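You operate a simulated robot arm through the tools that you are given. There is no shell and no other tool. Be economical: measure what you need, move in short steps, check, and stop when the job is done.

Carry out the task below with a simulated robot arm. There is one attempt and no reset: what you move stays moved.

## Task
Pack bush N 27 with grease and return it to its pocket.
Fine: till grease shows at its top; the pocket of the blue pocket tray that it came from; the packer's lid goes back on.
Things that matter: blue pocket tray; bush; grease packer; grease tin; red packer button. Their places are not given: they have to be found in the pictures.

Only the result counts: the job must be done as asked and must still hold three seconds after the hand-in. Knocking over, shifting, dropping, spilling or breaking anything else fails it. A push-on lid holds only when it is set on centred and level and pressed home; a screw cap is set on level and turned clockwise until tight.

## Robot
A 7-joint arm with a two-finger parallel gripper, fixed in place. Base frame: the origin is at the foot of the arm, x ahead of it, y to its left, z up; the work surface is at about z = 88. Readings come in cm, degrees, newtons and seconds.
With the tool pointing down near the work surface it reaches from about 24 to 68 cm from the base axis. Its first joint turns from -66.0 to 66.0 degrees. Payload 2.4 kg.
The tool frame sits at the grasp point between the pads (the TCP): z along the fingers, y along the line on which they close. The tips reach 3 cm beyond it. The gripper opens to 9.4 cm. The fingers are 2.8 cm wide and 1 cm thick; the gripper's body (5 by 9.6 cm) begins 5.5 cm behind the TCP.
Orientation is that of the tool frame in the base frame, as [roll, pitch, yaw] about the fixed x, y, z axes, in that order (R = Rz(yaw) Ry(pitch) Rx(roll)). With the fingers straight down and closing along the base's y, the tool's x points along the base's -x, its y along +y and its z along -z.

## Interface
- The arm moves only by the tool apply_moves. Its argument "moves" is a list that holds one entry, the list of rows, each a list of 7 numbers: the gripper command, from -1 (fully open) to 1 (shut), values between in proportion, then the shift along the tool's x, y, z in units of 250 mm (1.0 is 250 mm), then the turn, a rotation vector about the tool's x, y, z in units of 120 degrees (1.0 is 120 degrees). In form: [[[jaw, dx, dy, dz, ax, ay, az], ...]]. A call has 1 to 20 rows; each row is the pose to reach, as a shift and turn from the pose commanded when the call began, along the tool's axes at that moment. A call with a number of a shift or a turn outside -1 to 1 is refused whole. A row lasts 0.2 s, in which the tool goes at most 5 cm and 8.6 degrees; a call with a longer step from one row to the next is refused whole, and so is a gripper value outside its range. A pose out of reach is approached as far as the arm can. The call stops where the force on the tool passes 40 N (or 10 N more than at its start, if that is more) or the arm is blocked; 0.2 s more then pass. Each finger travels about 15.3 cm/s and halts on what it meets, pressing with about 28 N; the grip force reading is that of the motor and also rises with nothing between the fingers. The clock runs only during rows and for 0.2 s after the last one: add rows that repeat a pose to give the fingers time. It gives the time, the measured TCP pose, the force on the tool (base axes), the opening and the grip force at its end, in the units of the frame above (readings bear some noise), with the torque about the TCP (base axes, N m) and any sound that the robot's microphone picked up.
- Cameras (640 x 400 px; columns grow to the right, rows downward): "scene" is fixed at [5.55, 48.86, 145.15]; the picture's right is [-0.55, -0.83, 0.00], its down [-0.42, 0.28, -0.86] and it looks along [0.72, -0.48, -0.50] (base axes); focal length 298 px, centre (320, 200). "wrist" rides on the gripper at [7.6, 1.4, -10.2] in the tool frame; the picture's right is [-0.18, 0.98, 0.00], its down [-0.75, -0.14, -0.64] and it looks along [-0.63, -0.12, 0.77] (tool axes); focal length 243 px, centre (320, 200).
- snapshot(camera): a new picture of that camera. No time passes.
- probe_pixels(camera, pixels): for up to 12 pixels [column, row] of the newest picture of that camera ("zoom" is the newest enlarged one), the place [x, y, z] in the base frame of the surface seen there, good to about 0.2 cm. No time passes.
- inspect(camera, box): a new picture of the part [left, top, right, bottom] of that camera's present view, enlarged. No time passes.
- sign_off(): hands the job in; it is judged then, once.

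Go step by step. Measure first, check grasps and placings, and put right what went wrong. The budget is 80 turns and 38 pictures, counting those below and the enlarged ones. Unless the task says otherwise, let go and move clear before handing in, and close with one line.

The tools are called after ">>>" as name(argument=value, ...) on one line, values as JSON. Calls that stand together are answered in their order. apply_moves: Moves the arm, as the interface text tells. Its arguments: {"type":"object","properties":{"moves":{"type":"array","items":{"type":"array","items":{"type":"array","items":{"type":"number"}}}}},"required":["moves"]} The other tools are called the same way: snapshot (camera) takes a picture; probe_pixels (camera, pixels) gives the place of the surface under pixels of a picture; inspect (camera, box) takes an enlarged picture of a part of a camera's view; sign_off () hands the job in.

At the start:

```text
time_s: 0.0
tcp_pos: [35.6, 23.15, 124.89]
tcp_rot: [-179.9, 0.0, -179.9]
ft_force: [-0.6, -0.4, 0.2]
moment: [0.01, -0.01, -0.01]
width: 9.4
finger_force: 0.0
```

scene: 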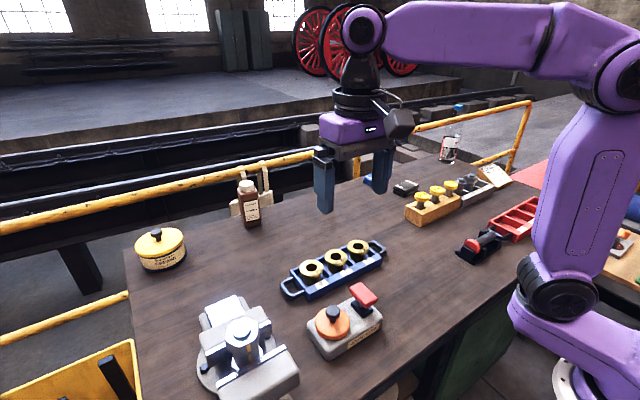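
wrist: 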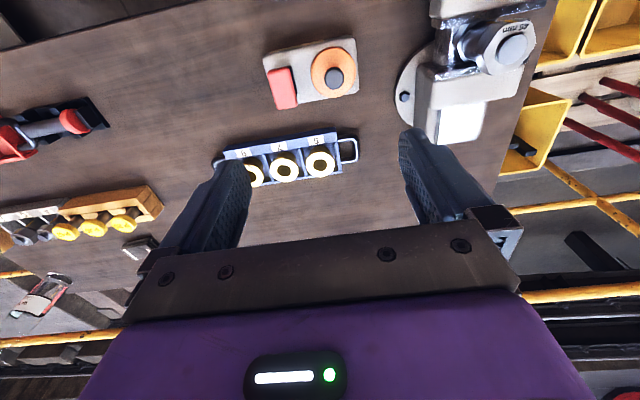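

The scene shows the blue tray with three bushes around (335,265), the packer with an orange lid at (335,320) with a red button/lever, and a yellow tin at (160,248). I'll enlarge these to read labels.

>>> inspect(camera="scene", box=[270, 225, 400, 306])

>>> inspect(camera="wrist", box=[200, 100, 376, 210])

>>> inspect(camera="scene", box=[290, 270, 418, 350])

>>> inspect(camera="scene", box=[110, 170, 302, 290])

```text
4.92 times, centred on (335, 266) of scene
```

zoom: 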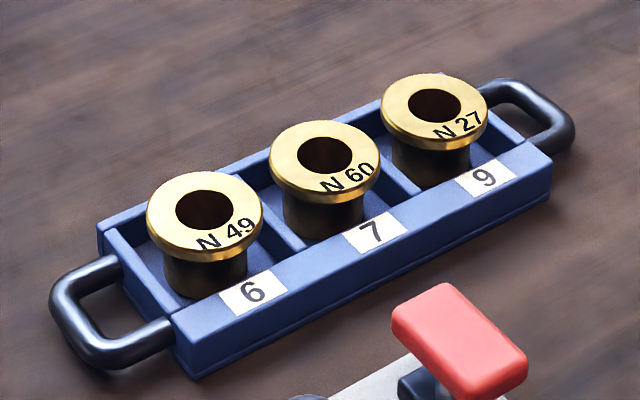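

```text
3.64 times, centred on (288, 155) of wrist
```

zoom: 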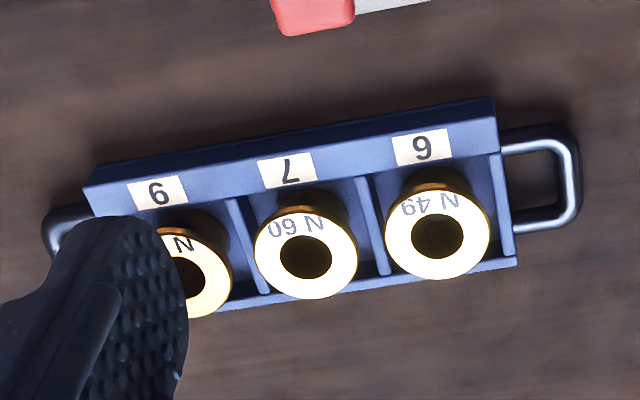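

```text
5.00 times, centred on (354, 310) of scene
```

zoom: 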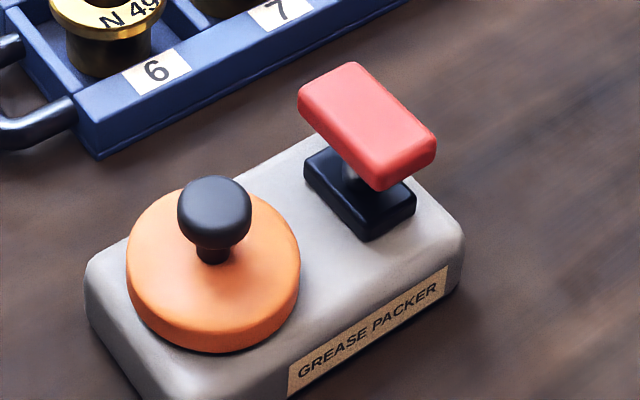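

```text
3.33 times, centred on (206, 230) of scene
```

zoom: 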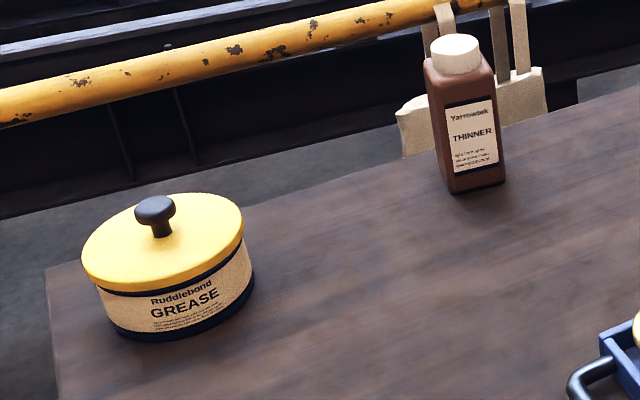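

N 27 sits in pocket 9, the pocket farthest from the packer's lid. I'll measure the bush, the packer's knob, lid and button, and the tin.

>>> probe_pixels(camera="scene", pixels=[[351.3, 250.4], [365.5, 244.3], [356.4, 242.3], [360.6, 253.8], [332.6, 309], [320, 320], [346, 321], [333, 335], [363, 293], [352, 289], [374, 299], [310, 250]])

>>> probe_pixels(camera="wrist", pixels=[[334, 77], [352, 60], [313, 75], [335, 53], [335, 93], [282, 88], [268, 58], [355, 40], [320, 150], [240, 158], [330, 142], [285, 100]])

>>> inspect(camera="wrist", box=[240, 20, 384, 110])

```text
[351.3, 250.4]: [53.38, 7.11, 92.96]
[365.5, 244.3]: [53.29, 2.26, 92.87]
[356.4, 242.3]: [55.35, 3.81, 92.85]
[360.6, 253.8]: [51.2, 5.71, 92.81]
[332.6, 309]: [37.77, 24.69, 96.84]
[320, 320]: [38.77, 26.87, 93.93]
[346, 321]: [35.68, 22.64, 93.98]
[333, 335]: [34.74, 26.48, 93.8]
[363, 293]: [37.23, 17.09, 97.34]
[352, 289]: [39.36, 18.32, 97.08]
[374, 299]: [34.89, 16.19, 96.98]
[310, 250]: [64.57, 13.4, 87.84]
```

```text
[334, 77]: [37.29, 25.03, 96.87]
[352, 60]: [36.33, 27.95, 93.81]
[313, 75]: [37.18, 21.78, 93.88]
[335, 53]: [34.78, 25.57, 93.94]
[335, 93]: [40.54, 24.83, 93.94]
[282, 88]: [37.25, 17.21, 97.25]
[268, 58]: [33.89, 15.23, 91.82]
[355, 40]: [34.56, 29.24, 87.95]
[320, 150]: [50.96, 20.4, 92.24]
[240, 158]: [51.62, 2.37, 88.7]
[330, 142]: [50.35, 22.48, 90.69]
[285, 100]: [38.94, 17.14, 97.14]
```

```text
4.44 times, centred on (312, 65) of wrist
```

zoom: 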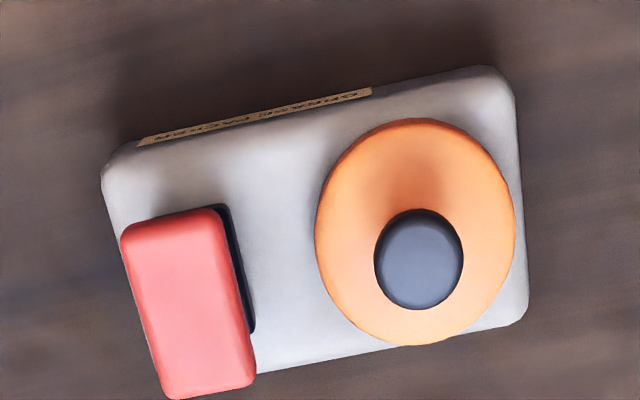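

I'll probe the enlarged wrist view for the lid rim, knob edges and body corners.

>>> probe_pixels(camera="zoom", pixels=[[418, 228], [384, 256], [454, 256], [418, 290], [420, 130], [420, 330], [328, 225], [505, 225], [490, 85], [120, 190], [515, 300], [290, 200]])

```text
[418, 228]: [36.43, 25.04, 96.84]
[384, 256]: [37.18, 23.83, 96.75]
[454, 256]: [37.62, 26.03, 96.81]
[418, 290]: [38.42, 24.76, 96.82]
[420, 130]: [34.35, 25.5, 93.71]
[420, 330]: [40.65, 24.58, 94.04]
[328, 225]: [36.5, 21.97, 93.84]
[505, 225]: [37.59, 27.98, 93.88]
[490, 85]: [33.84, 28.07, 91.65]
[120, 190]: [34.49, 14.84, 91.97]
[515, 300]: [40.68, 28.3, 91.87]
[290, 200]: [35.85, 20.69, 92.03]
```

The knob centre is near (37.4, 24.95) with its top at 96.85; the lid top is at 93.9 and the packer body at 91.9. I'm moving above the knob with the jaw half open.

>>> apply_moves(moves=[[[-0.06, -0.074, 0.072, 0.1, 0, 0, 0], [-0.06, -0.074, 0.072, 0.28, 0, 0, 0], [-0.06, -0.074, 0.072, 0.46, 0, 0, 0], [-0.06, -0.074, 0.072, 0.64, 0, 0, 0], [-0.06, -0.074, 0.072, 0.8, 0, 0, 0], [-0.06, -0.074, 0.072, 0.916, 0, 0, 0], [-0.06, -0.074, 0.072, 0.916, 0, 0, 0], [-0.06, -0.074, 0.072, 0.916, 0, 0, 0]]])

>>> snapshot(camera="wrist")

```text
time_s: 1.8
tcp_pos: [37.35, 25.04, 101.99]
tcp_rot: [180.0, 0.0, -180.0]
ft_force: [0.6, -0.8, -0.2]
moment: [-0.03, -0.02, -0.01]
width: 4.96
finger_force: 0.0
```

```text
30 pictures are left
```

wrist: 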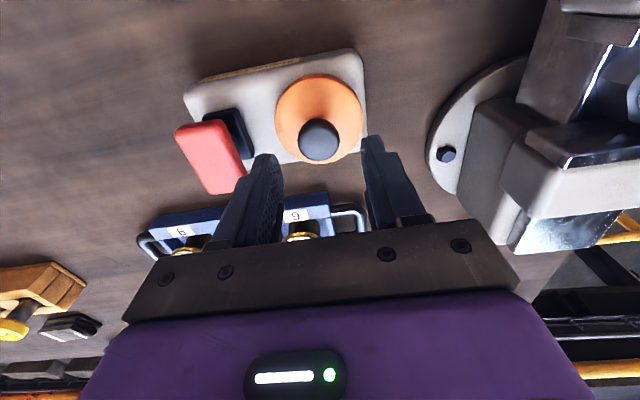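

The knob at (318,140) is between the fingers. I'll descend to z≈97.4 and close.

>>> apply_moves(moves=[[[-0.06, 0, 0, 0.1, 0, 0, 0], [-0.06, 0, 0, 0.184, 0, 0, 0], [-0.06, 0, 0, 0.184, 0, 0, 0], [1, 0, 0, 0.184, 0, 0, 0], [1, 0, 0, 0.184, 0, 0, 0], [1, 0, 0, 0.184, 0, 0, 0]]])

```text
time_s: 3.2
tcp_pos: [37.31, 25.17, 97.46]
tcp_rot: [-179.9, 0.0, -179.9]
ft_force: [-0.8, -0.4, -0.5]
moment: [0.0, -0.02, -0.04]
width: 2.82
finger_force: 27.7
heard: snap
```

I heard a snap; the width is 2.82 on the knob. I'll check the picture before lifting.

>>> inspect(camera="wrist", box=[220, 60, 412, 180])

```text
3.33 times, centred on (316, 120) of wrist
```

zoom: 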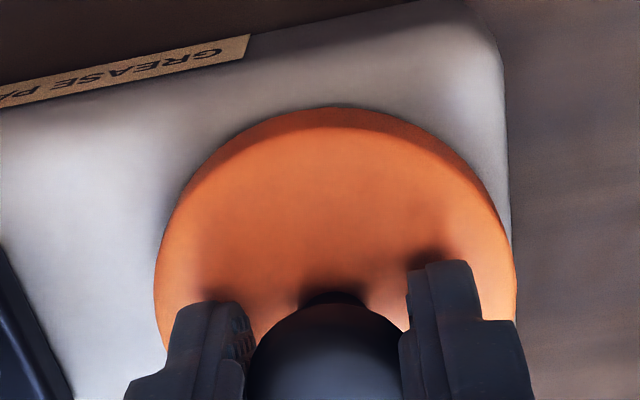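

The knob is held and nothing is broken; the snap was probably the push-on lid coming loose. I'll lift it straight up by about 8 cm.

>>> apply_moves(moves=[[[1, 0, 0, -0.03, 0, 0, 0], [1, 0, 0, -0.08, 0, 0, 0], [1, 0, 0, -0.16, 0, 0, 0], [1, 0, 0, -0.32, 0, 0, 0], [1, 0, 0, -0.32, 0, 0, 0]]])

>>> snapshot(camera="scene")

```text
time_s: 4.4
tcp_pos: [37.48, 24.88, 105.75]
tcp_rot: [180.0, 0.0, 179.9]
ft_force: [0.4, 1.2, 0.1]
moment: [0.03, 0.0, -0.01]
width: 2.81
finger_force: 28.2
```

```text
28 pictures are left
```

scene: 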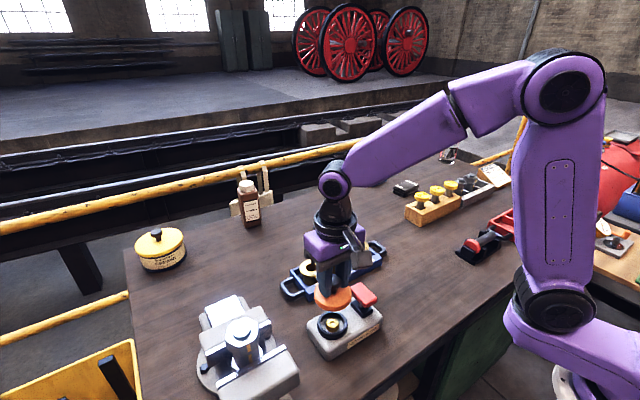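

>>> inspect(camera="scene", box=[285, 280, 397, 350])

```text
5.71 times, centred on (341, 315) of scene
```

zoom: 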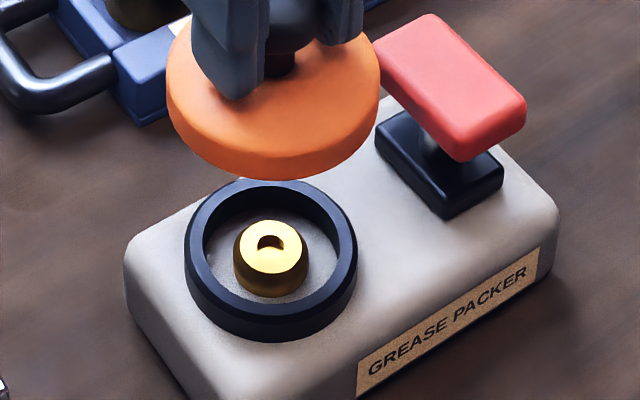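

The open cup shows a brass nozzle in the middle. I'll probe for a free spot for the lid and for the cup geometry.

>>> probe_pixels(camera="zoom", pixels=[[250, 252], [290, 248], [270, 270], [193, 245], [350, 245], [268, 330], [222, 250], [318, 260], [270, 305], [268, 240], [262, 290], [600, 200]])

>>> probe_pixels(camera="scene", pixels=[[410, 300], [420, 280], [440, 280], [400, 320], [385, 268], [375, 245], [455, 255], [285, 290], [240, 270], [430, 310], [300, 330], [160, 232]])

```text
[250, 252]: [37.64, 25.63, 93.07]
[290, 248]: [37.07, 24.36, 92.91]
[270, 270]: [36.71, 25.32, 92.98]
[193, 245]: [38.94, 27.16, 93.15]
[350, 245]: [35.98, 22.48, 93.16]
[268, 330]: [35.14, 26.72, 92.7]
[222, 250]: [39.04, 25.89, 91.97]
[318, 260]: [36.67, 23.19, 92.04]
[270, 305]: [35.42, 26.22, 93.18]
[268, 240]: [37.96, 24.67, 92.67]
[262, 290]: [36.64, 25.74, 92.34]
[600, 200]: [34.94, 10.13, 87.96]
```

```text
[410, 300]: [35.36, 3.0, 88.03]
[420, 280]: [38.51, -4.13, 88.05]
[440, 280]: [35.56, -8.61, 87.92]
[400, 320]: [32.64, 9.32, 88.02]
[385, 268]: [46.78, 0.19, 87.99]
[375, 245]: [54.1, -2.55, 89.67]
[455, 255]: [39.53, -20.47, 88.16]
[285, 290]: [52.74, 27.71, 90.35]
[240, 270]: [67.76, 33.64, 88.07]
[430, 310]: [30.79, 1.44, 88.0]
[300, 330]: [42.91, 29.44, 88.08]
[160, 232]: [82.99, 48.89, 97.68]
```

The cup is centred near (37.4, 24.9), and the table is clear around (37, 4). I'll carry the lid there and lower it close to the surface.

>>> apply_moves(moves=[[[1, 0, -0.1, 0, 0, 0, 0], [1, 0, -0.28, 0, 0, 0, 0], [1, 0, -0.46, 0, 0, 0, 0], [1, 0, -0.64, 0, 0, 0, 0], [1, 0, -0.78, 0, 0, 0, 0], [1, 0, -0.84, 0.05, 0, 0, 0], [1, 0, -0.84, 0.2, 0, 0, 0], [1, 0, -0.84, 0.36, 0, 0, 0], [1, 0, -0.84, 0.43, 0, 0, 0], [1, 0, -0.84, 0.45, 0, 0, 0], [1, 0, -0.84, 0.45, 0, 0, 0]]])

>>> inspect(camera="scene", box=[350, 230, 478, 310])

```text
time_s: 6.8
tcp_pos: [37.38, 3.71, 94.36]
tcp_rot: [-179.9, -0.1, -179.9]
ft_force: [-0.1, -0.1, -0.3]
moment: [0.01, 0.0, 0.04]
width: 2.82
finger_force: 28.7
```

```text
5.00 times, centred on (414, 270) of scene
```

zoom: 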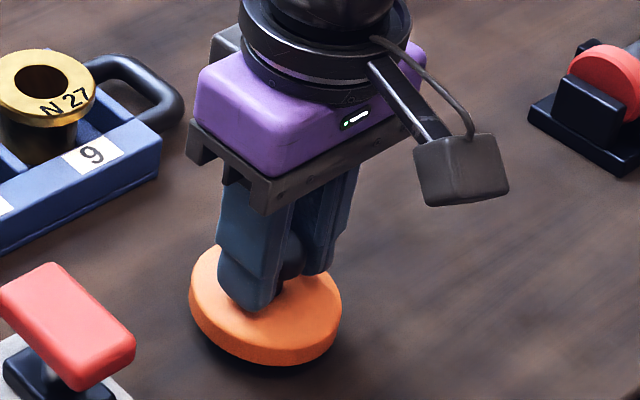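

The lid hangs just above the table, so I'll lower it in small steps.

>>> apply_moves(moves=[[[1, 0, 0, 0.012, 0, 0, 0], [1, 0, 0, 0.024, 0, 0, 0], [1, 0, 0, 0.024, 0, 0, 0]]])

```text
time_s: 7.6
tcp_pos: [37.52, 3.9, 93.57]
tcp_rot: [179.9, 0.0, -180.0]
ft_force: [-0.6, -0.3, -0.2]
moment: [-0.01, 0.0, 0.01]
width: 2.85
finger_force: 28.2
```

>>> apply_moves(moves=[[[1, 0, 0, 0.006, 0, 0, 0], [1, 0, 0, 0.012, 0, 0, 0], [1, 0, 0, 0.012, 0, 0, 0]]])

```text
time_s: 8.4
tcp_pos: [37.41, 3.91, 93.31]
tcp_rot: [180.0, 0.0, -180.0]
ft_force: [-0.4, 0.0, -0.6]
moment: [-0.04, 0.01, 0.02]
width: 2.81
finger_force: 28.1
```

>>> apply_moves(moves=[[[1, 0, 0, 0.006, 0, 0, 0], [1, 0, 0, 0.012, 0, 0, 0], [1, 0, 0, 0.012, 0, 0, 0]]])

>>> inspect(camera="scene", box=[370, 260, 434, 300])

```text
time_s: 9.2
tcp_pos: [37.45, 3.86, 93.01]
tcp_rot: [-180.0, 0.1, 180.0]
ft_force: [0.4, -0.3, -0.6]
moment: [-0.01, 0.0, 0.02]
width: 2.82
finger_force: 28.3
```

```text
10.00 times, centred on (402, 280) of scene
```

zoom: 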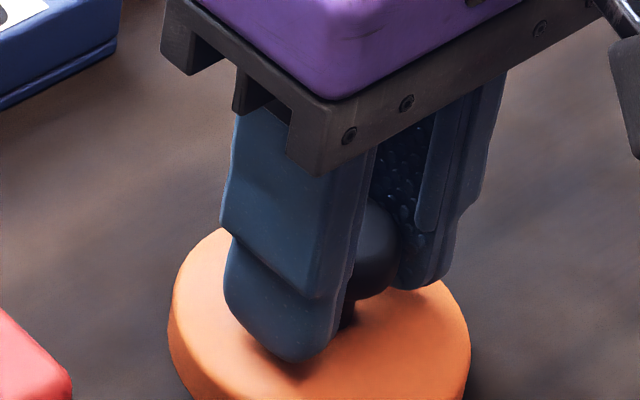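

No contact yet; I'll probe the lid's top for its true height.

>>> probe_pixels(camera="zoom", pixels=[[420, 340], [210, 300], [250, 390], [360, 360]])

>>> apply_moves(moves=[[[1, 0, 0, 0.006, 0, 0, 0], [1, 0, 0, 0.012, 0, 0, 0], [1, 0, 0, 0.012, 0, 0, 0]]])

```text
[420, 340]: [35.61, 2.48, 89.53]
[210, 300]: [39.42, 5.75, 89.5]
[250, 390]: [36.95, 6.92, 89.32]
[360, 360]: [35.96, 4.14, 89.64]
```

```text
time_s: 10.0
tcp_pos: [37.56, 3.86, 92.61]
tcp_rot: [180.0, 0.2, -180.0]
ft_force: [-3.4, -2.4, 29.9]
moment: [-0.04, -0.01, 0.05]
width: 2.83
finger_force: 28.3
```

The lid is on the table (30 N). I'll back off the pressure slightly, release and rise.

>>> apply_moves(moves=[[[1, 0, 0, -0.008, 0, 0, 0], [0, 0, 0, -0.008, 0, 0, 0], [-0.06, 0, 0, -0.008, 0, 0, 0], [-0.06, 0, 0, -0.1, 0, 0, 0], [-0.06, 0, 0, -0.28, 0, 0, 0], [-0.06, 0, 0, -0.4, 0, 0, 0], [-0.06, -0.2, 0, -0.4, 0, 0, 0], [-0.06, -0.2, 0, -0.4, 0, 0, 0]]])

>>> snapshot(camera="wrist")

```text
time_s: 11.8
tcp_pos: [42.62, 4.08, 102.79]
tcp_rot: [-179.9, 0.1, 180.0]
ft_force: [0.3, 0.2, -0.9]
moment: [0.02, -0.01, 0.04]
width: 4.98
finger_force: 0.1
```

```text
24 pictures are left
```

wrist: 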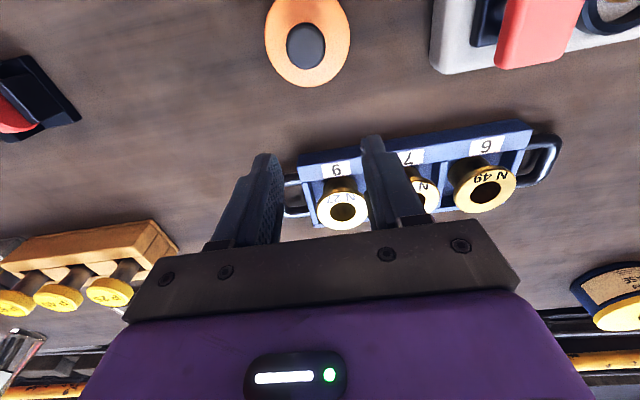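

The lid stands upright on the table. I'll zoom in on N 27 for exact geometry.

>>> inspect(camera="wrist", box=[284, 120, 412, 200])

>>> inspect(camera="scene", box=[320, 225, 400, 275])

```text
5.00 times, centred on (348, 160) of wrist
```

zoom: 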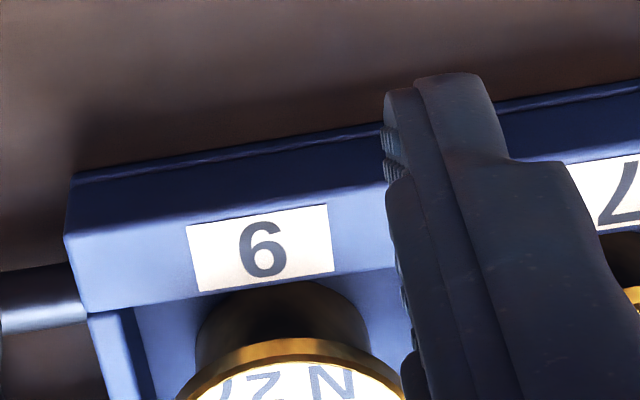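

```text
8.00 times, centred on (360, 250) of scene
```

zoom: 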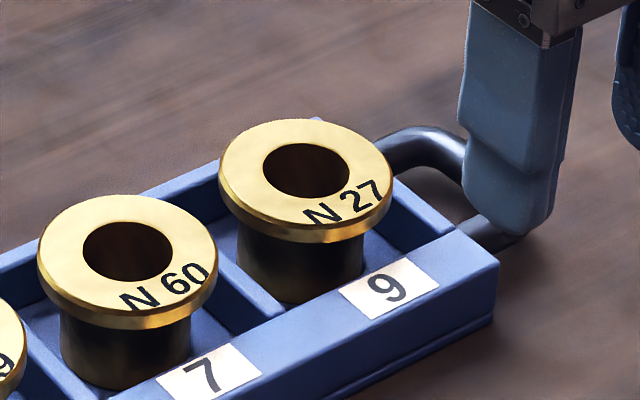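

>>> probe_pixels(camera="zoom", pixels=[[236, 168], [378, 178], [310, 126], [300, 222], [254, 138], [365, 145], [300, 232], [300, 298], [440, 250], [180, 385], [70, 225], [205, 235]])

>>> probe_pixels(camera="wrist", pixels=[[323, 210], [361, 212], [342, 226], [342, 194], [330, 221], [340, 168], [485, 146], [298, 160], [530, 125], [318, 182], [300, 180], [355, 221]])

```text
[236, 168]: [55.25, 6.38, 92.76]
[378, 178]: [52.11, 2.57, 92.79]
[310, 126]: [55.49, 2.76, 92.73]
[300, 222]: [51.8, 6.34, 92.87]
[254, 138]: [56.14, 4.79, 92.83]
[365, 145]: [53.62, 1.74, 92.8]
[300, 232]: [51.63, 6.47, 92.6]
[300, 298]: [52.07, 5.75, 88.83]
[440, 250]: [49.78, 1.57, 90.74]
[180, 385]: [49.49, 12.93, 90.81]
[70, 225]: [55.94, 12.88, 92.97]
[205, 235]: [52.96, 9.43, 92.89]
```

```text
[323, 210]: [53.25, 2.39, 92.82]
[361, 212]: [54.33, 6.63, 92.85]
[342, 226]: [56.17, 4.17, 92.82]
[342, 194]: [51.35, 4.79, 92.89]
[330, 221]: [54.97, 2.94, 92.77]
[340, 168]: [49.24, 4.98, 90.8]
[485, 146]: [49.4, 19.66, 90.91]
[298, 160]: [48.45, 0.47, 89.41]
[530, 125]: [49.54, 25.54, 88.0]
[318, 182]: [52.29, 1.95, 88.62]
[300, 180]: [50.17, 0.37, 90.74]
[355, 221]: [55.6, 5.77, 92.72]
```

N 27's flange is centred at (53.7, 4.5), radius about 2.5, top at 92.85. The tray lies along y with a gap of about 2 cm to N 60. I'll move above it with 5.8 cm opening and check clearance.

>>> apply_moves(moves=[[[-0.234, -0.1, 0.01, 0, 0, 0, 0], [-0.234, -0.26, 0.022, 0, 0, 0, 0], [-0.234, -0.4, 0.022, 0, 0, 0, 0], [-0.234, -0.45, 0.022, 0.0, 0, 0, 0], [-0.234, -0.45, 0.022, 0.1, 0, 0, 0], [-0.234, -0.45, 0.022, 0.2, 0, 0, 0], [-0.234, -0.45, 0.022, 0.24, 0, 0, 0], [-0.234, -0.45, 0.022, 0.24, 0, 0, 0]]])

>>> inspect(camera="scene", box=[310, 210, 406, 270])

>>> inspect(camera="wrist", box=[220, 70, 412, 190])

```text
time_s: 13.6
tcp_pos: [53.6, 4.66, 96.75]
tcp_rot: [-180.0, 0.1, -180.0]
ft_force: [0.2, 0.5, 0.0]
moment: [0.01, 0.04, 0.0]
width: 5.8
finger_force: 0.1
```

```text
6.67 times, centred on (358, 240) of scene
```

zoom: 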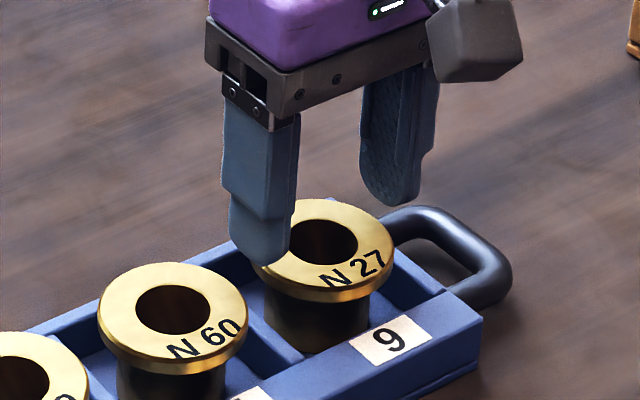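

```text
3.33 times, centred on (316, 130) of wrist
```

zoom: 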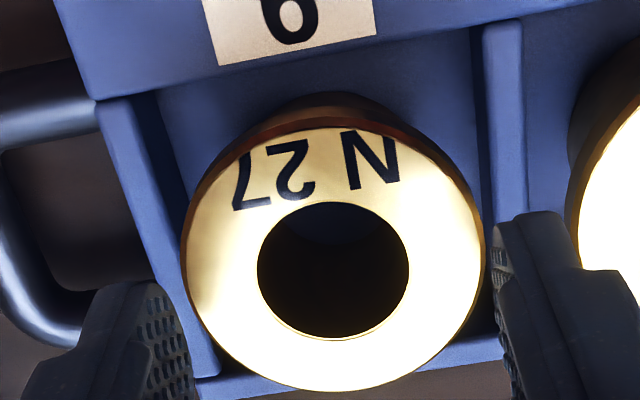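

Both fingers clear the flange and N 60. I'll descend 2.1 cm and close gently on the flange.

>>> apply_moves(moves=[[[-0.234, 0, 0, 0.04, 0, 0, 0], [-0.234, 0, 0, 0.084, 0, 0, 0], [-0.234, 0, 0, 0.084, 0, 0, 0], [0.2, 0, 0, 0.084, 0, 0, 0], [0.2, 0, 0, 0.084, 0, 0, 0], [0.2, 0, 0, 0.084, 0, 0, 0]]])

```text
time_s: 14.1
tcp_pos: [53.95, 4.5, 95.77]
tcp_rot: [-180.0, 0.2, -180.0]
ft_force: [-1.7, 1.3, 8.5]
moment: [-0.03, 0.07, 0.02]
width: 5.77
finger_force: 0.0
stopped in row 2: the force on the tool passed its limit at 64 N (the readings are from after the stop); the commanded pose is now the measured one
```

It was blocked at 64 N with the tips at z≈92.8, so a finger touched a flange. I'll back up and look.

>>> apply_moves(moves=[[[-0.234, 0, 0, -0.04, 0, 0, 0], [-0.234, 0, 0, -0.04, 0, 0, 0]]])

>>> inspect(camera="wrist", box=[220, 70, 412, 190])

```text
time_s: 14.7
tcp_pos: [53.92, 4.54, 96.62]
tcp_rot: [-179.9, 0.1, 180.0]
ft_force: [0.7, -0.7, 0.9]
moment: [-0.03, -0.01, -0.03]
width: 5.82
finger_force: 0.0
```

```text
3.33 times, centred on (316, 130) of wrist
```

zoom: 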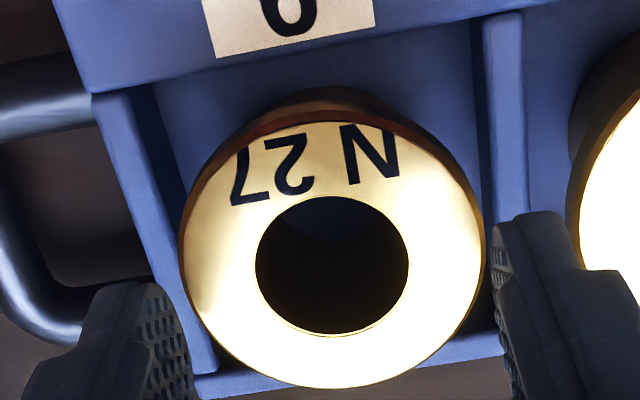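

>>> probe_pixels(camera="zoom", pixels=[[590, 220], [585, 190], [186, 260], [478, 250], [478, 215], [460, 180], [330, 380], [210, 190], [505, 225], [550, 225], [135, 295], [610, 250]])

```text
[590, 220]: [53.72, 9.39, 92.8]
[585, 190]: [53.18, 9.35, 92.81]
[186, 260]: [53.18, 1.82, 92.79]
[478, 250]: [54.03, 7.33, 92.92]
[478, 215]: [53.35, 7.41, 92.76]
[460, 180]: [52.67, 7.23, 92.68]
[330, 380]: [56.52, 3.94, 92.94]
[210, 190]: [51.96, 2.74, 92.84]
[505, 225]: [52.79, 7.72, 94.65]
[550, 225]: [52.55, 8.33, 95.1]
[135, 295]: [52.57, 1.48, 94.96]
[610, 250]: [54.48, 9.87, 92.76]
```

N 27's flange is really about 5.5 cm wide (y 1.85–7.4), so the gap to N 60 is too tight. I'll rise 2.5 cm and turn the tool −90° to close along x instead.

>>> apply_moves(moves=[[[-0.6, 0, 0, -0.1, 0, 0, 0], [-0.6, 0, 0, -0.1, 0, 0, -0.068], [-0.6, 0, 0, -0.1, 0, 0, -0.136], [-0.6, 0, 0, -0.1, 0, 0, -0.204], [-0.6, 0, 0, -0.1, 0, 0, -0.272], [-0.6, 0, 0, -0.1, 0, 0, -0.34], [-0.6, 0, 0, -0.1, 0, 0, -0.408], [-0.6, 0, 0, -0.1, 0, 0, -0.476], [-0.6, 0, 0, -0.1, 0, 0, -0.544], [-0.6, 0, 0, -0.1, 0, 0, -0.612], [-0.6, 0, 0, -0.1, 0, 0, -0.68], [-0.6, 0, 0, -0.1, 0, 0, -0.75], [-0.6, 0, 0, -0.1, 0, 0, -0.75], [-0.6, 0, 0, -0.1, 0, 0, -0.75]]])

>>> snapshot(camera="wrist")

```text
time_s: 17.7
tcp_pos: [53.94, 4.51, 99.24]
tcp_rot: [-179.8, 0.1, -89.8]
ft_force: [-0.7, 0.0, -0.6]
moment: [0.02, -0.03, 0.01]
width: 7.52
finger_force: 0.0
```

```text
18 pictures are left
```

wrist: 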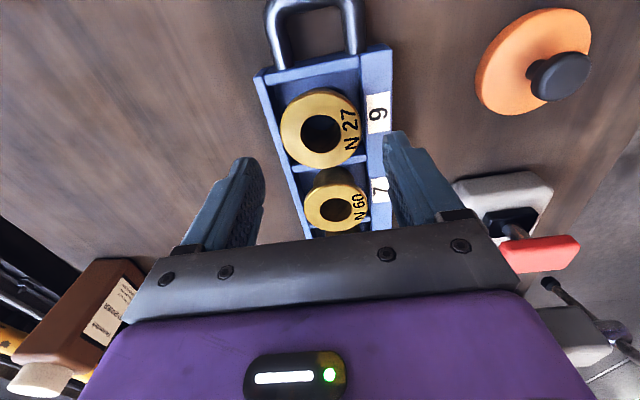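

The fingers now straddle N 27 along x. I'll re-probe its rim for the centre.

>>> probe_pixels(camera="wrist", pixels=[[287, 130], [355, 125], [318, 92], [320, 164], [296, 105], [346, 148], [345, 105], [296, 152], [312, 205], [262, 85], [388, 60], [378, 100]])

```text
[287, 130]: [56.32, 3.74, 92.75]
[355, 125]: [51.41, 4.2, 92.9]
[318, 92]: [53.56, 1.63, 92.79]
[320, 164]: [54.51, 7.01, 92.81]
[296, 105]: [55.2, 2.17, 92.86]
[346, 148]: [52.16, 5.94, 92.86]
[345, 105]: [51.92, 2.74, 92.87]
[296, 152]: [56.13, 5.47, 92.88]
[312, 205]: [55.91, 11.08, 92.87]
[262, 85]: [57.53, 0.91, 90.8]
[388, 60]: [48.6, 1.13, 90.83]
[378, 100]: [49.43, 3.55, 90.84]
```

Centre is about (53.85, 4.35). I'll descend to z≈94.5 (tips at 91.5, above the 90.8 walls) and close.

>>> apply_moves(moves=[[[-0.6, 0.006, 0, 0.06, 0, 0, 0], [-0.6, 0.006, 0, 0.13, 0, 0, 0], [-0.6, 0.006, 0, 0.186, 0, 0, 0], [-0.6, 0.006, 0, 0.186, 0, 0, 0], [0, 0.006, 0, 0.186, 0, 0, 0], [0.1, 0.006, 0, 0.186, 0, 0, 0], [0.2, 0.006, 0, 0.186, 0, 0, 0], [0.2, 0.006, 0, 0.186, 0, 0, 0]]])

```text
time_s: 19.5
tcp_pos: [54.01, 4.15, 94.57]
tcp_rot: [-179.9, 0.0, -90.0]
ft_force: [-0.8, -1.1, 0.0]
moment: [-0.05, 0.05, -0.06]
width: 6.09
finger_force: 28.1
```

Gripped at width 6.09. I'll lift slightly and check.

>>> apply_moves(moves=[[[0.2, 0, 0, -0.04, 0, 0, 0], [0.2, 0, 0, -0.12, 0, 0, 0], [0.2, 0, 0, -0.24, 0, 0, 0], [0.2, 0, 0, -0.4, 0, 0, 0], [0.2, 0, 0, -0.4, 0, 0, 0]]])

>>> snapshot(camera="scene")

```text
time_s: 20.7
tcp_pos: [53.82, 4.36, 104.4]
tcp_rot: [-179.9, 0.0, -90.0]
ft_force: [-0.2, -0.4, -3.3]
moment: [-0.01, 0.01, -0.01]
width: 6.1
finger_force: 27.8
```

```text
17 pictures are left
```

scene: 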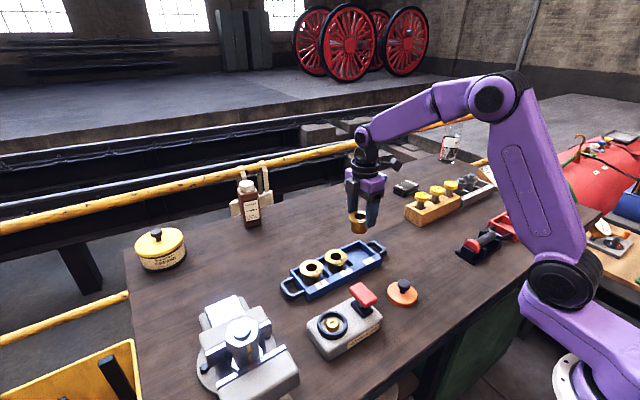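

N 27 is held. I'll check its position in the hand and the cup with enlarged views.

>>> inspect(camera="wrist", box=[220, 80, 412, 200])

>>> probe_pixels(camera="zoom", pixels=[[345, 150], [345, 320], [345, 170], [345, 290], [260, 230], [420, 230]])

>>> inspect(camera="scene", box=[296, 296, 376, 346])

```text
3.33 times, centred on (316, 140) of wrist
```

zoom: 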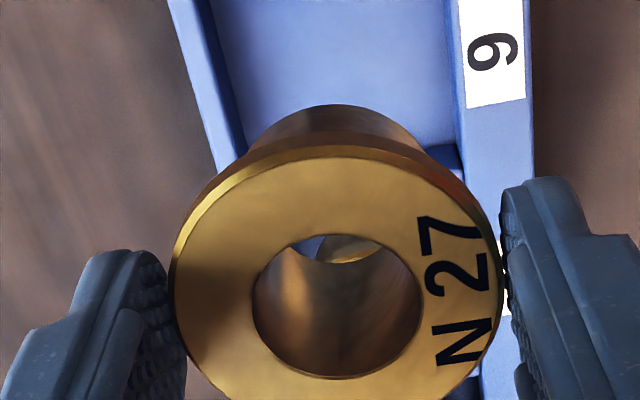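

```text
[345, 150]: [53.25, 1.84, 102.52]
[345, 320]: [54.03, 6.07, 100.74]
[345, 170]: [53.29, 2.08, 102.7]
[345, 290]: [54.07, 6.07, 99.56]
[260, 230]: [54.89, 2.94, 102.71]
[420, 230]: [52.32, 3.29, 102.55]
```

```text
8.00 times, centred on (336, 321) of scene
```

zoom: 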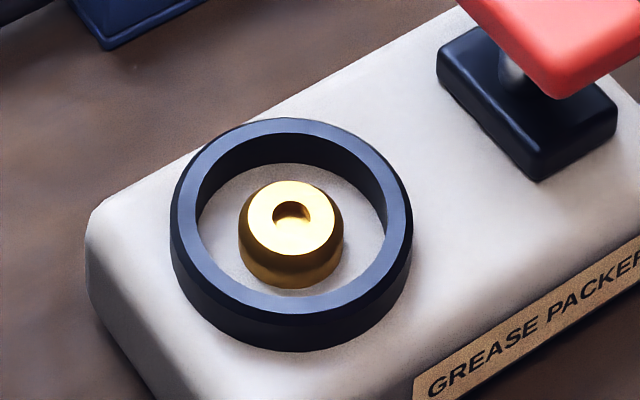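

>>> probe_pixels(camera="zoom", pixels=[[184, 215], [400, 205], [290, 127], [290, 306], [252, 215], [330, 210], [292, 186], [292, 250], [215, 155], [365, 280], [370, 145], [210, 275]])

>>> inspect(camera="wrist", box=[288, 140, 352, 180])

```text
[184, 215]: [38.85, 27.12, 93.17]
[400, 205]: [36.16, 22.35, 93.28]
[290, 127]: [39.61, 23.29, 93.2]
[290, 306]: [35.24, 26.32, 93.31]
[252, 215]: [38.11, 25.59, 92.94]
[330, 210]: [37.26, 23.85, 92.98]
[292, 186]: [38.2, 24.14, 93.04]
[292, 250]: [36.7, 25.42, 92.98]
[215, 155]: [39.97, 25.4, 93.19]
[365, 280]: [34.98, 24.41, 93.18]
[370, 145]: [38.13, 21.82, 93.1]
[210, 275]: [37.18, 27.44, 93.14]
```

```text
10.00 times, centred on (320, 160) of wrist
```

zoom: 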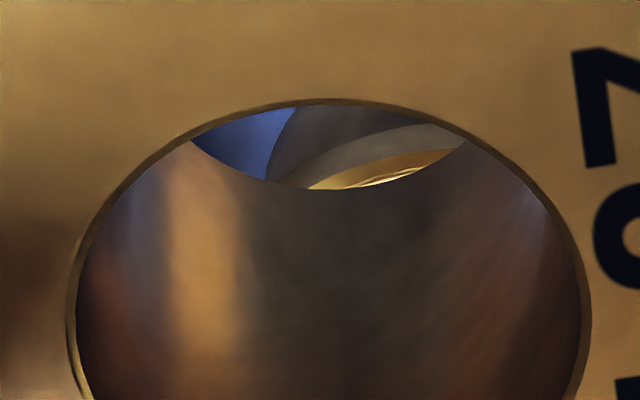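

The cup and nozzle centre at (37.47, 24.83); the ring top is at 93.2. I'll carry N 27 over it with the bush bottom about 2 cm above the nozzle.

>>> apply_moves(moves=[[[0.2, 0, 0, -0.06, 0, 0, 0], [0.2, -0.08, 0.066, -0.1, 0, 0, 0], [0.2, -0.2, 0.164, -0.1, 0, 0, 0], [0.2, -0.32, 0.262, -0.1, 0, 0, 0], [0.2, -0.44, 0.36, -0.1, 0, 0, 0], [0.2, -0.56, 0.45, -0.1, 0, 0, 0], [0.2, -0.68, 0.55, -0.1, 0, 0, 0], [0.2, -0.78, 0.63, -0.1, 0, 0, 0], [0.2, -0.82, 0.658, -0.05, 0, 0, 0], [0.2, -0.82, 0.658, 0.05, 0, 0, 0], [0.2, -0.82, 0.658, 0.14, 0, 0, 0], [0.2, -0.82, 0.658, 0.14, 0, 0, 0], [0.2, -0.82, 0.658, 0.14, 0, 0, 0]]])

>>> inspect(camera="scene", box=[285, 275, 397, 345])

```text
time_s: 23.5
tcp_pos: [37.39, 24.86, 100.87]
tcp_rot: [-179.9, 0.0, -90.1]
ft_force: [0.1, -0.5, -3.9]
moment: [0.01, 0.0, 0.03]
width: 6.08
finger_force: 27.7
```

```text
5.71 times, centred on (341, 310) of scene
```

zoom: 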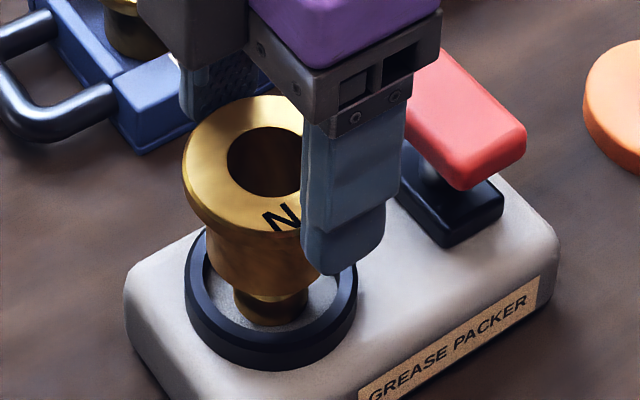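

The bush appears centred above the nozzle. I'll descend slowly.

>>> apply_moves(moves=[[[0.2, 0, 0, 0.02, 0, 0, 0], [0.2, 0, 0, 0.04, 0, 0, 0], [0.2, 0, 0, 0.06, 0, 0, 0], [0.2, 0, 0, 0.075, 0, 0, 0], [0.2, 0, 0, 0.09, 0, 0, 0], [0.2, 0, 0, 0.1, 0, 0, 0], [0.2, 0, 0, 0.1, 0, 0, 0]]])

```text
time_s: 25.1
tcp_pos: [37.36, 24.86, 98.49]
tcp_rot: [-179.9, 0.0, -90.1]
ft_force: [-0.2, -0.2, -4.1]
moment: [-0.02, 0.04, 0.0]
width: 6.07
finger_force: 27.7
```

>>> apply_moves(moves=[[[0.2, 0, 0, 0.008, 0, 0, 0], [0.2, 0, 0, 0.016, 0, 0, 0], [0.2, 0, 0, 0.022, 0, 0, 0], [0.2, 0, 0, 0.022, 0, 0, 0]]])

>>> inspect(camera="scene", box=[285, 275, 397, 345])

```text
time_s: 26.1
tcp_pos: [37.47, 24.83, 98.07]
tcp_rot: [-179.9, -0.1, -90.0]
ft_force: [4.7, -8.9, 4.5]
moment: [-0.5, -0.23, -0.01]
width: 6.1
finger_force: 27.8
```

```text
5.71 times, centred on (341, 310) of scene
```

zoom: 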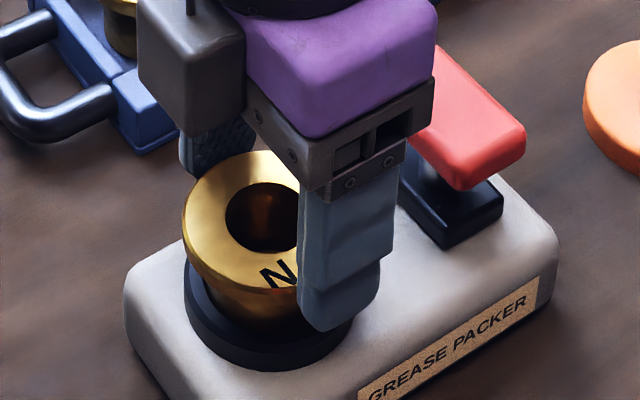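

There is light contact with a lateral force (+4.7, −8.9), so the nozzle is slightly toward −y/+x. I'll yield 1 mm that way and keep going down.

>>> apply_moves(moves=[[[0.2, 0.005, -0.002, -0.004, 0, 0, 0], [0.2, 0.005, -0.002, 0.006, 0, 0, 0], [0.2, 0.005, -0.002, 0.012, 0, 0, 0], [0.2, 0.005, -0.002, 0.012, 0, 0, 0]]])

```text
time_s: 27.1
tcp_pos: [37.38, 24.78, 97.92]
tcp_rot: [-179.8, 0.2, -90.0]
ft_force: [-1.0, -1.1, 20.4]
moment: [0.1, 0.07, 0.02]
width: 6.09
finger_force: 28.2
```

A clean vertical 20 N at the expected seated height (bottom ≈92.0). I'll release and rise clear.

>>> apply_moves(moves=[[[0.2, 0, 0, -0.006, 0, 0, 0], [-0.3, 0, 0, -0.006, 0, 0, 0], [-0.6, 0, 0, -0.006, 0, 0, 0], [-0.6, 0, 0, -0.006, 0, 0, 0], [-0.6, 0, 0, -0.08, 0, 0, 0], [-0.6, 0, 0, -0.24, 0, 0, 0], [-0.6, 0, 0, -0.4, 0, 0, 0], [-0.6, 0.14, 0.0, -0.4, 0, 0, 0], [0.3, 0.26, 0.0, -0.4, 0, 0, 0], [1, 0.3, 0.0, -0.4, 0, 0, 0], [1, 0.3, 0.0, -0.4, 0, 0, 0], [1, 0.3, 0.0, -0.4, 0, 0, 0]]])

>>> inspect(camera="scene", box=[285, 275, 397, 345])

```text
time_s: 29.7
tcp_pos: [37.34, 17.17, 107.74]
tcp_rot: [-179.9, 0.1, -90.0]
ft_force: [0.9, -0.7, 0.6]
moment: [0.0, 0.0, 0.01]
width: 0.01
finger_force: 28.2
```

```text
5.71 times, centred on (341, 310) of scene
```

zoom: 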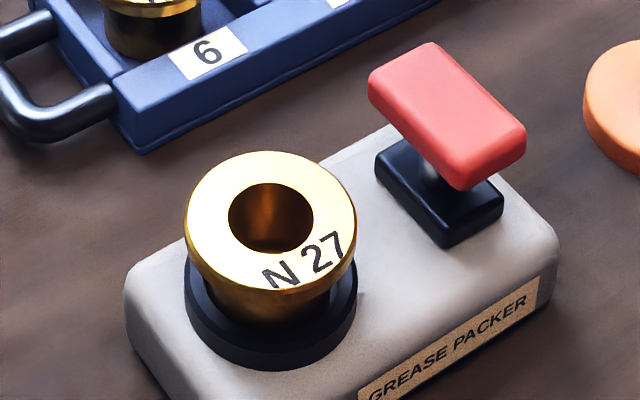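

N 27 sits level on the cup. The closed fingers are directly above the red button; I'll press it down a little and check for a response.

>>> apply_moves(moves=[[[1, 0, 0, 0.1, 0, 0, 0], [1, 0, 0, 0.2, 0, 0, 0], [1, 0, 0, 0.28, 0, 0, 0], [1, 0, 0, 0.3, 0, 0, 0], [1, 0, 0, 0.31, 0, 0, 0], [1, 0, 0, 0.31, 0, 0, 0]]])

```text
time_s: 31.1
tcp_pos: [37.6, 17.18, 99.93]
tcp_rot: [-179.8, -0.1, -89.9]
ft_force: [0.3, -2.1, 3.3]
moment: [-0.08, -0.02, 0.02]
width: 0.0
finger_force: 27.8
```

>>> apply_moves(moves=[[[1, 0, 0, 0.01, 0, 0, 0], [1, 0, 0, 0.02, 0, 0, 0], [1, 0, 0, 0.03, 0, 0, 0], [1, 0, 0, 0.03, 0, 0, 0]]])

>>> inspect(camera="scene", box=[285, 275, 397, 345])

```text
time_s: 32.1
tcp_pos: [37.53, 17.36, 99.28]
tcp_rot: [-179.8, -0.1, -89.9]
ft_force: [2.5, -2.9, 7.5]
moment: [-0.12, -0.06, 0.04]
width: 0.0
finger_force: 27.9
```

```text
5.71 times, centred on (341, 310) of scene
```

zoom: 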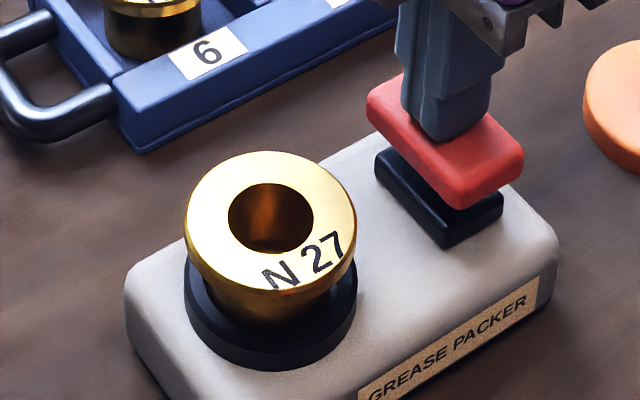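

The button is moving (7.5 N spring) with no grease yet. I'll press further.

>>> apply_moves(moves=[[[1, 0, 0, 0.01, 0, 0, 0], [1, 0, 0, 0.02, 0, 0, 0], [1, 0, 0, 0.03, 0, 0, 0], [1, 0, 0, 0.03, 0, 0, 0]]])

```text
time_s: 33.1
tcp_pos: [37.39, 17.3, 98.55]
tcp_rot: [-179.8, 0.1, -90.0]
ft_force: [-2.4, -7.8, 32.2]
moment: [-0.27, 0.12, -0.01]
width: 0.0
finger_force: 28.1
heard: click
```

A click: one stroke bottomed out. I'll let the button return and look at the bore.

>>> apply_moves(moves=[[[1, 0, 0, -0.03, 0, 0, 0], [1, 0, 0, -0.07, 0, 0, 0], [1, 0, 0, -0.09, 0, 0, 0], [1, 0, 0, -0.09, 0, 0, 0]]])

>>> inspect(camera="scene", box=[285, 275, 397, 345])

```text
time_s: 34.1
tcp_pos: [37.54, 17.27, 100.76]
tcp_rot: [-180.0, -0.1, -89.9]
ft_force: [0.3, 0.9, 0.3]
moment: [-0.02, -0.03, 0.03]
width: 0.0
finger_force: 27.7
```

```text
5.71 times, centred on (341, 310) of scene
```

zoom: 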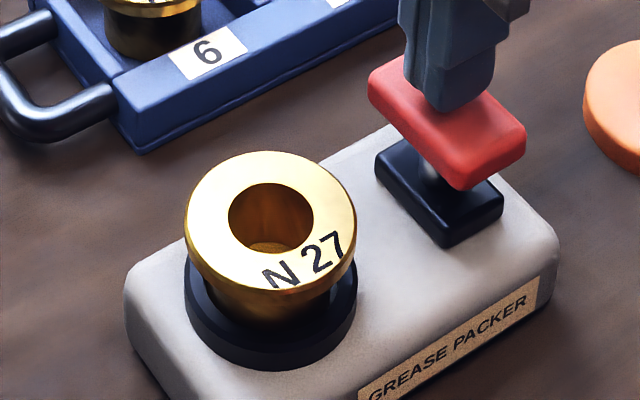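

A small ochre surface has appeared in the bore at (267,246). I'll probe its height to estimate how many strokes are needed.

>>> probe_pixels(camera="zoom", pixels=[[262, 247], [270, 246], [275, 248], [270, 225], [220, 200], [300, 175]])

>>> apply_moves(moves=[[[1, 0, 0, 0.04, 0, 0, 0], [1, 0, 0, 0.06, 0, 0, 0], [1, 0, 0, 0.075, 0, 0, 0], [1, 0, 0, 0.09, 0, 0, 0], [1, 0, 0, 0.09, 0, 0, 0], [1, 0, 0, 0.04, 0, 0, 0], [1, 0, 0, 0, 0, 0, 0], [1, 0, 0, 0, 0, 0, 0]]])

>>> inspect(camera="scene", box=[285, 275, 397, 345])

```text
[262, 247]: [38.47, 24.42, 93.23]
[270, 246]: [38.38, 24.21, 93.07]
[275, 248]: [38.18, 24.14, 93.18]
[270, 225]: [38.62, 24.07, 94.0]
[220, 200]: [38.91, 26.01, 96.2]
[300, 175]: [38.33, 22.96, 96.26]
```

```text
time_s: 35.9
tcp_pos: [37.48, 17.35, 100.72]
tcp_rot: [-180.0, 0.0, -90.1]
ft_force: [0.3, 0.1, -0.3]
moment: [0.0, -0.01, 0.04]
width: 0.01
finger_force: 28.1
heard: click
```

```text
5.71 times, centred on (341, 310) of scene
```

zoom: 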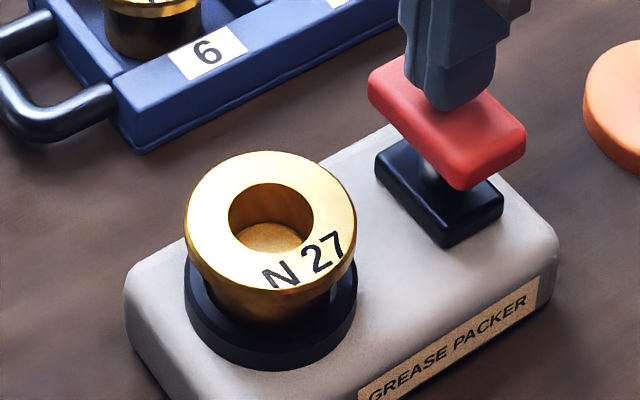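

>>> probe_pixels(camera="zoom", pixels=[[262, 240], [270, 235], [280, 240], [250, 238]])

```text
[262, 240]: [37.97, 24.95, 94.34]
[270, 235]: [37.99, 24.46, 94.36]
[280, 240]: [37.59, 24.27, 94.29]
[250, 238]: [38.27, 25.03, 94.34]
```

The level rises about 1.1 cm a stroke (93.15 → 94.33) and the top is at 96.25, so about two more strokes. I'll do one and look.

>>> apply_moves(moves=[[[1, 0, 0, 0.04, 0, 0, 0], [1, 0, 0, 0.06, 0, 0, 0], [1, 0, 0, 0.075, 0, 0, 0], [1, 0, 0, 0.09, 0, 0, 0], [1, 0, 0, 0.09, 0, 0, 0], [1, 0, 0, 0.04, 0, 0, 0], [1, 0, 0, 0, 0, 0, 0], [1, 0, 0, 0, 0, 0, 0]]])

>>> inspect(camera="scene", box=[285, 275, 397, 345])

>>> probe_pixels(camera="zoom", pixels=[[262, 230], [270, 225], [280, 230], [250, 228]])

```text
time_s: 37.7
tcp_pos: [37.51, 17.18, 100.61]
tcp_rot: [-179.9, 0.1, -90.0]
ft_force: [0.7, 0.4, 0.7]
moment: [0.0, 0.03, 0.0]
width: 0.0
finger_force: 27.9
heard: click
```

```text
5.71 times, centred on (341, 310) of scene
```

zoom: 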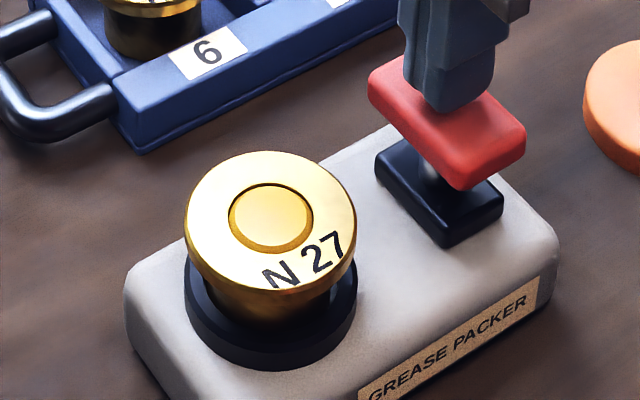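

```text
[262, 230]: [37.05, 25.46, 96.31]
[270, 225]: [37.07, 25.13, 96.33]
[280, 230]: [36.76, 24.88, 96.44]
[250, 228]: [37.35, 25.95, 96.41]
```

Grease now shows at the top (level 96.35), so I'll stop pumping. I'll rise, open and move back over N 27 at the same grasp as before, then close.

>>> apply_moves(moves=[[[1, 0, 0, -0.14, 0, 0, 0], [1, 0, 0, -0.28, 0, 0, 0], [0.3, -0.04, 0, -0.28, 0, 0, 0], [-0.3, -0.16, 0, -0.28, 0, 0, 0], [-0.6, -0.28, 0, -0.28, 0, 0, 0], [-0.6, -0.3, 0, -0.28, 0, 0, 0], [-0.6, -0.3, 0, -0.26, 0, 0, 0], [-0.6, -0.3, 0, -0.12, 0, 0, 0], [-0.6, -0.3, 0, 0.02, 0, 0, 0], [-0.6, -0.3, 0, 0.08, 0, 0, 0], [-0.6, -0.3, 0, 0.112, 0, 0, 0], [-0.6, -0.3, 0, 0.112, 0, 0, 0], [0, -0.3, 0, 0.112, 0, 0, 0], [0.1, -0.3, 0, 0.112, 0, 0, 0], [0.2, -0.3, 0, 0.112, 0, 0, 0], [0.2, -0.3, 0, 0.112, 0, 0, 0]]])

```text
time_s: 41.1
tcp_pos: [37.36, 24.66, 97.72]
tcp_rot: [-179.8, 0.0, -90.1]
ft_force: [0.5, -0.8, -1.1]
moment: [0.0, 0.0, -0.01]
width: 6.07
finger_force: 28.4
```

Gripped again at 6.07. I'll lift straight up slowly and check that the packer stays.

>>> apply_moves(moves=[[[0.2, 0, 0, -0.02, 0, 0, 0], [0.2, 0, 0, -0.05, 0, 0, 0], [0.2, 0, 0, -0.1, 0, 0, 0], [0.2, 0, 0, -0.2, 0, 0, 0], [0.2, 0, 0, -0.34, 0, 0, 0], [0.2, 0, 0, -0.34, 0, 0, 0]]])

>>> snapshot(camera="scene")

```text
time_s: 42.5
tcp_pos: [37.4, 24.64, 106.6]
tcp_rot: [-179.9, -0.1, -90.1]
ft_force: [-0.5, -0.2, -3.3]
moment: [-0.01, 0.02, -0.01]
width: 6.11
finger_force: 28.1
```

```text
6 pictures are left
```

scene: 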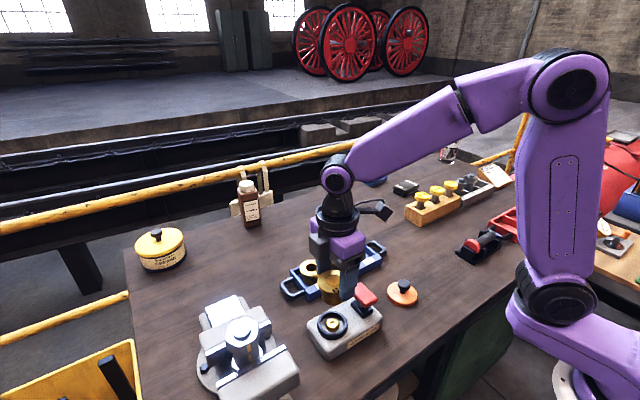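

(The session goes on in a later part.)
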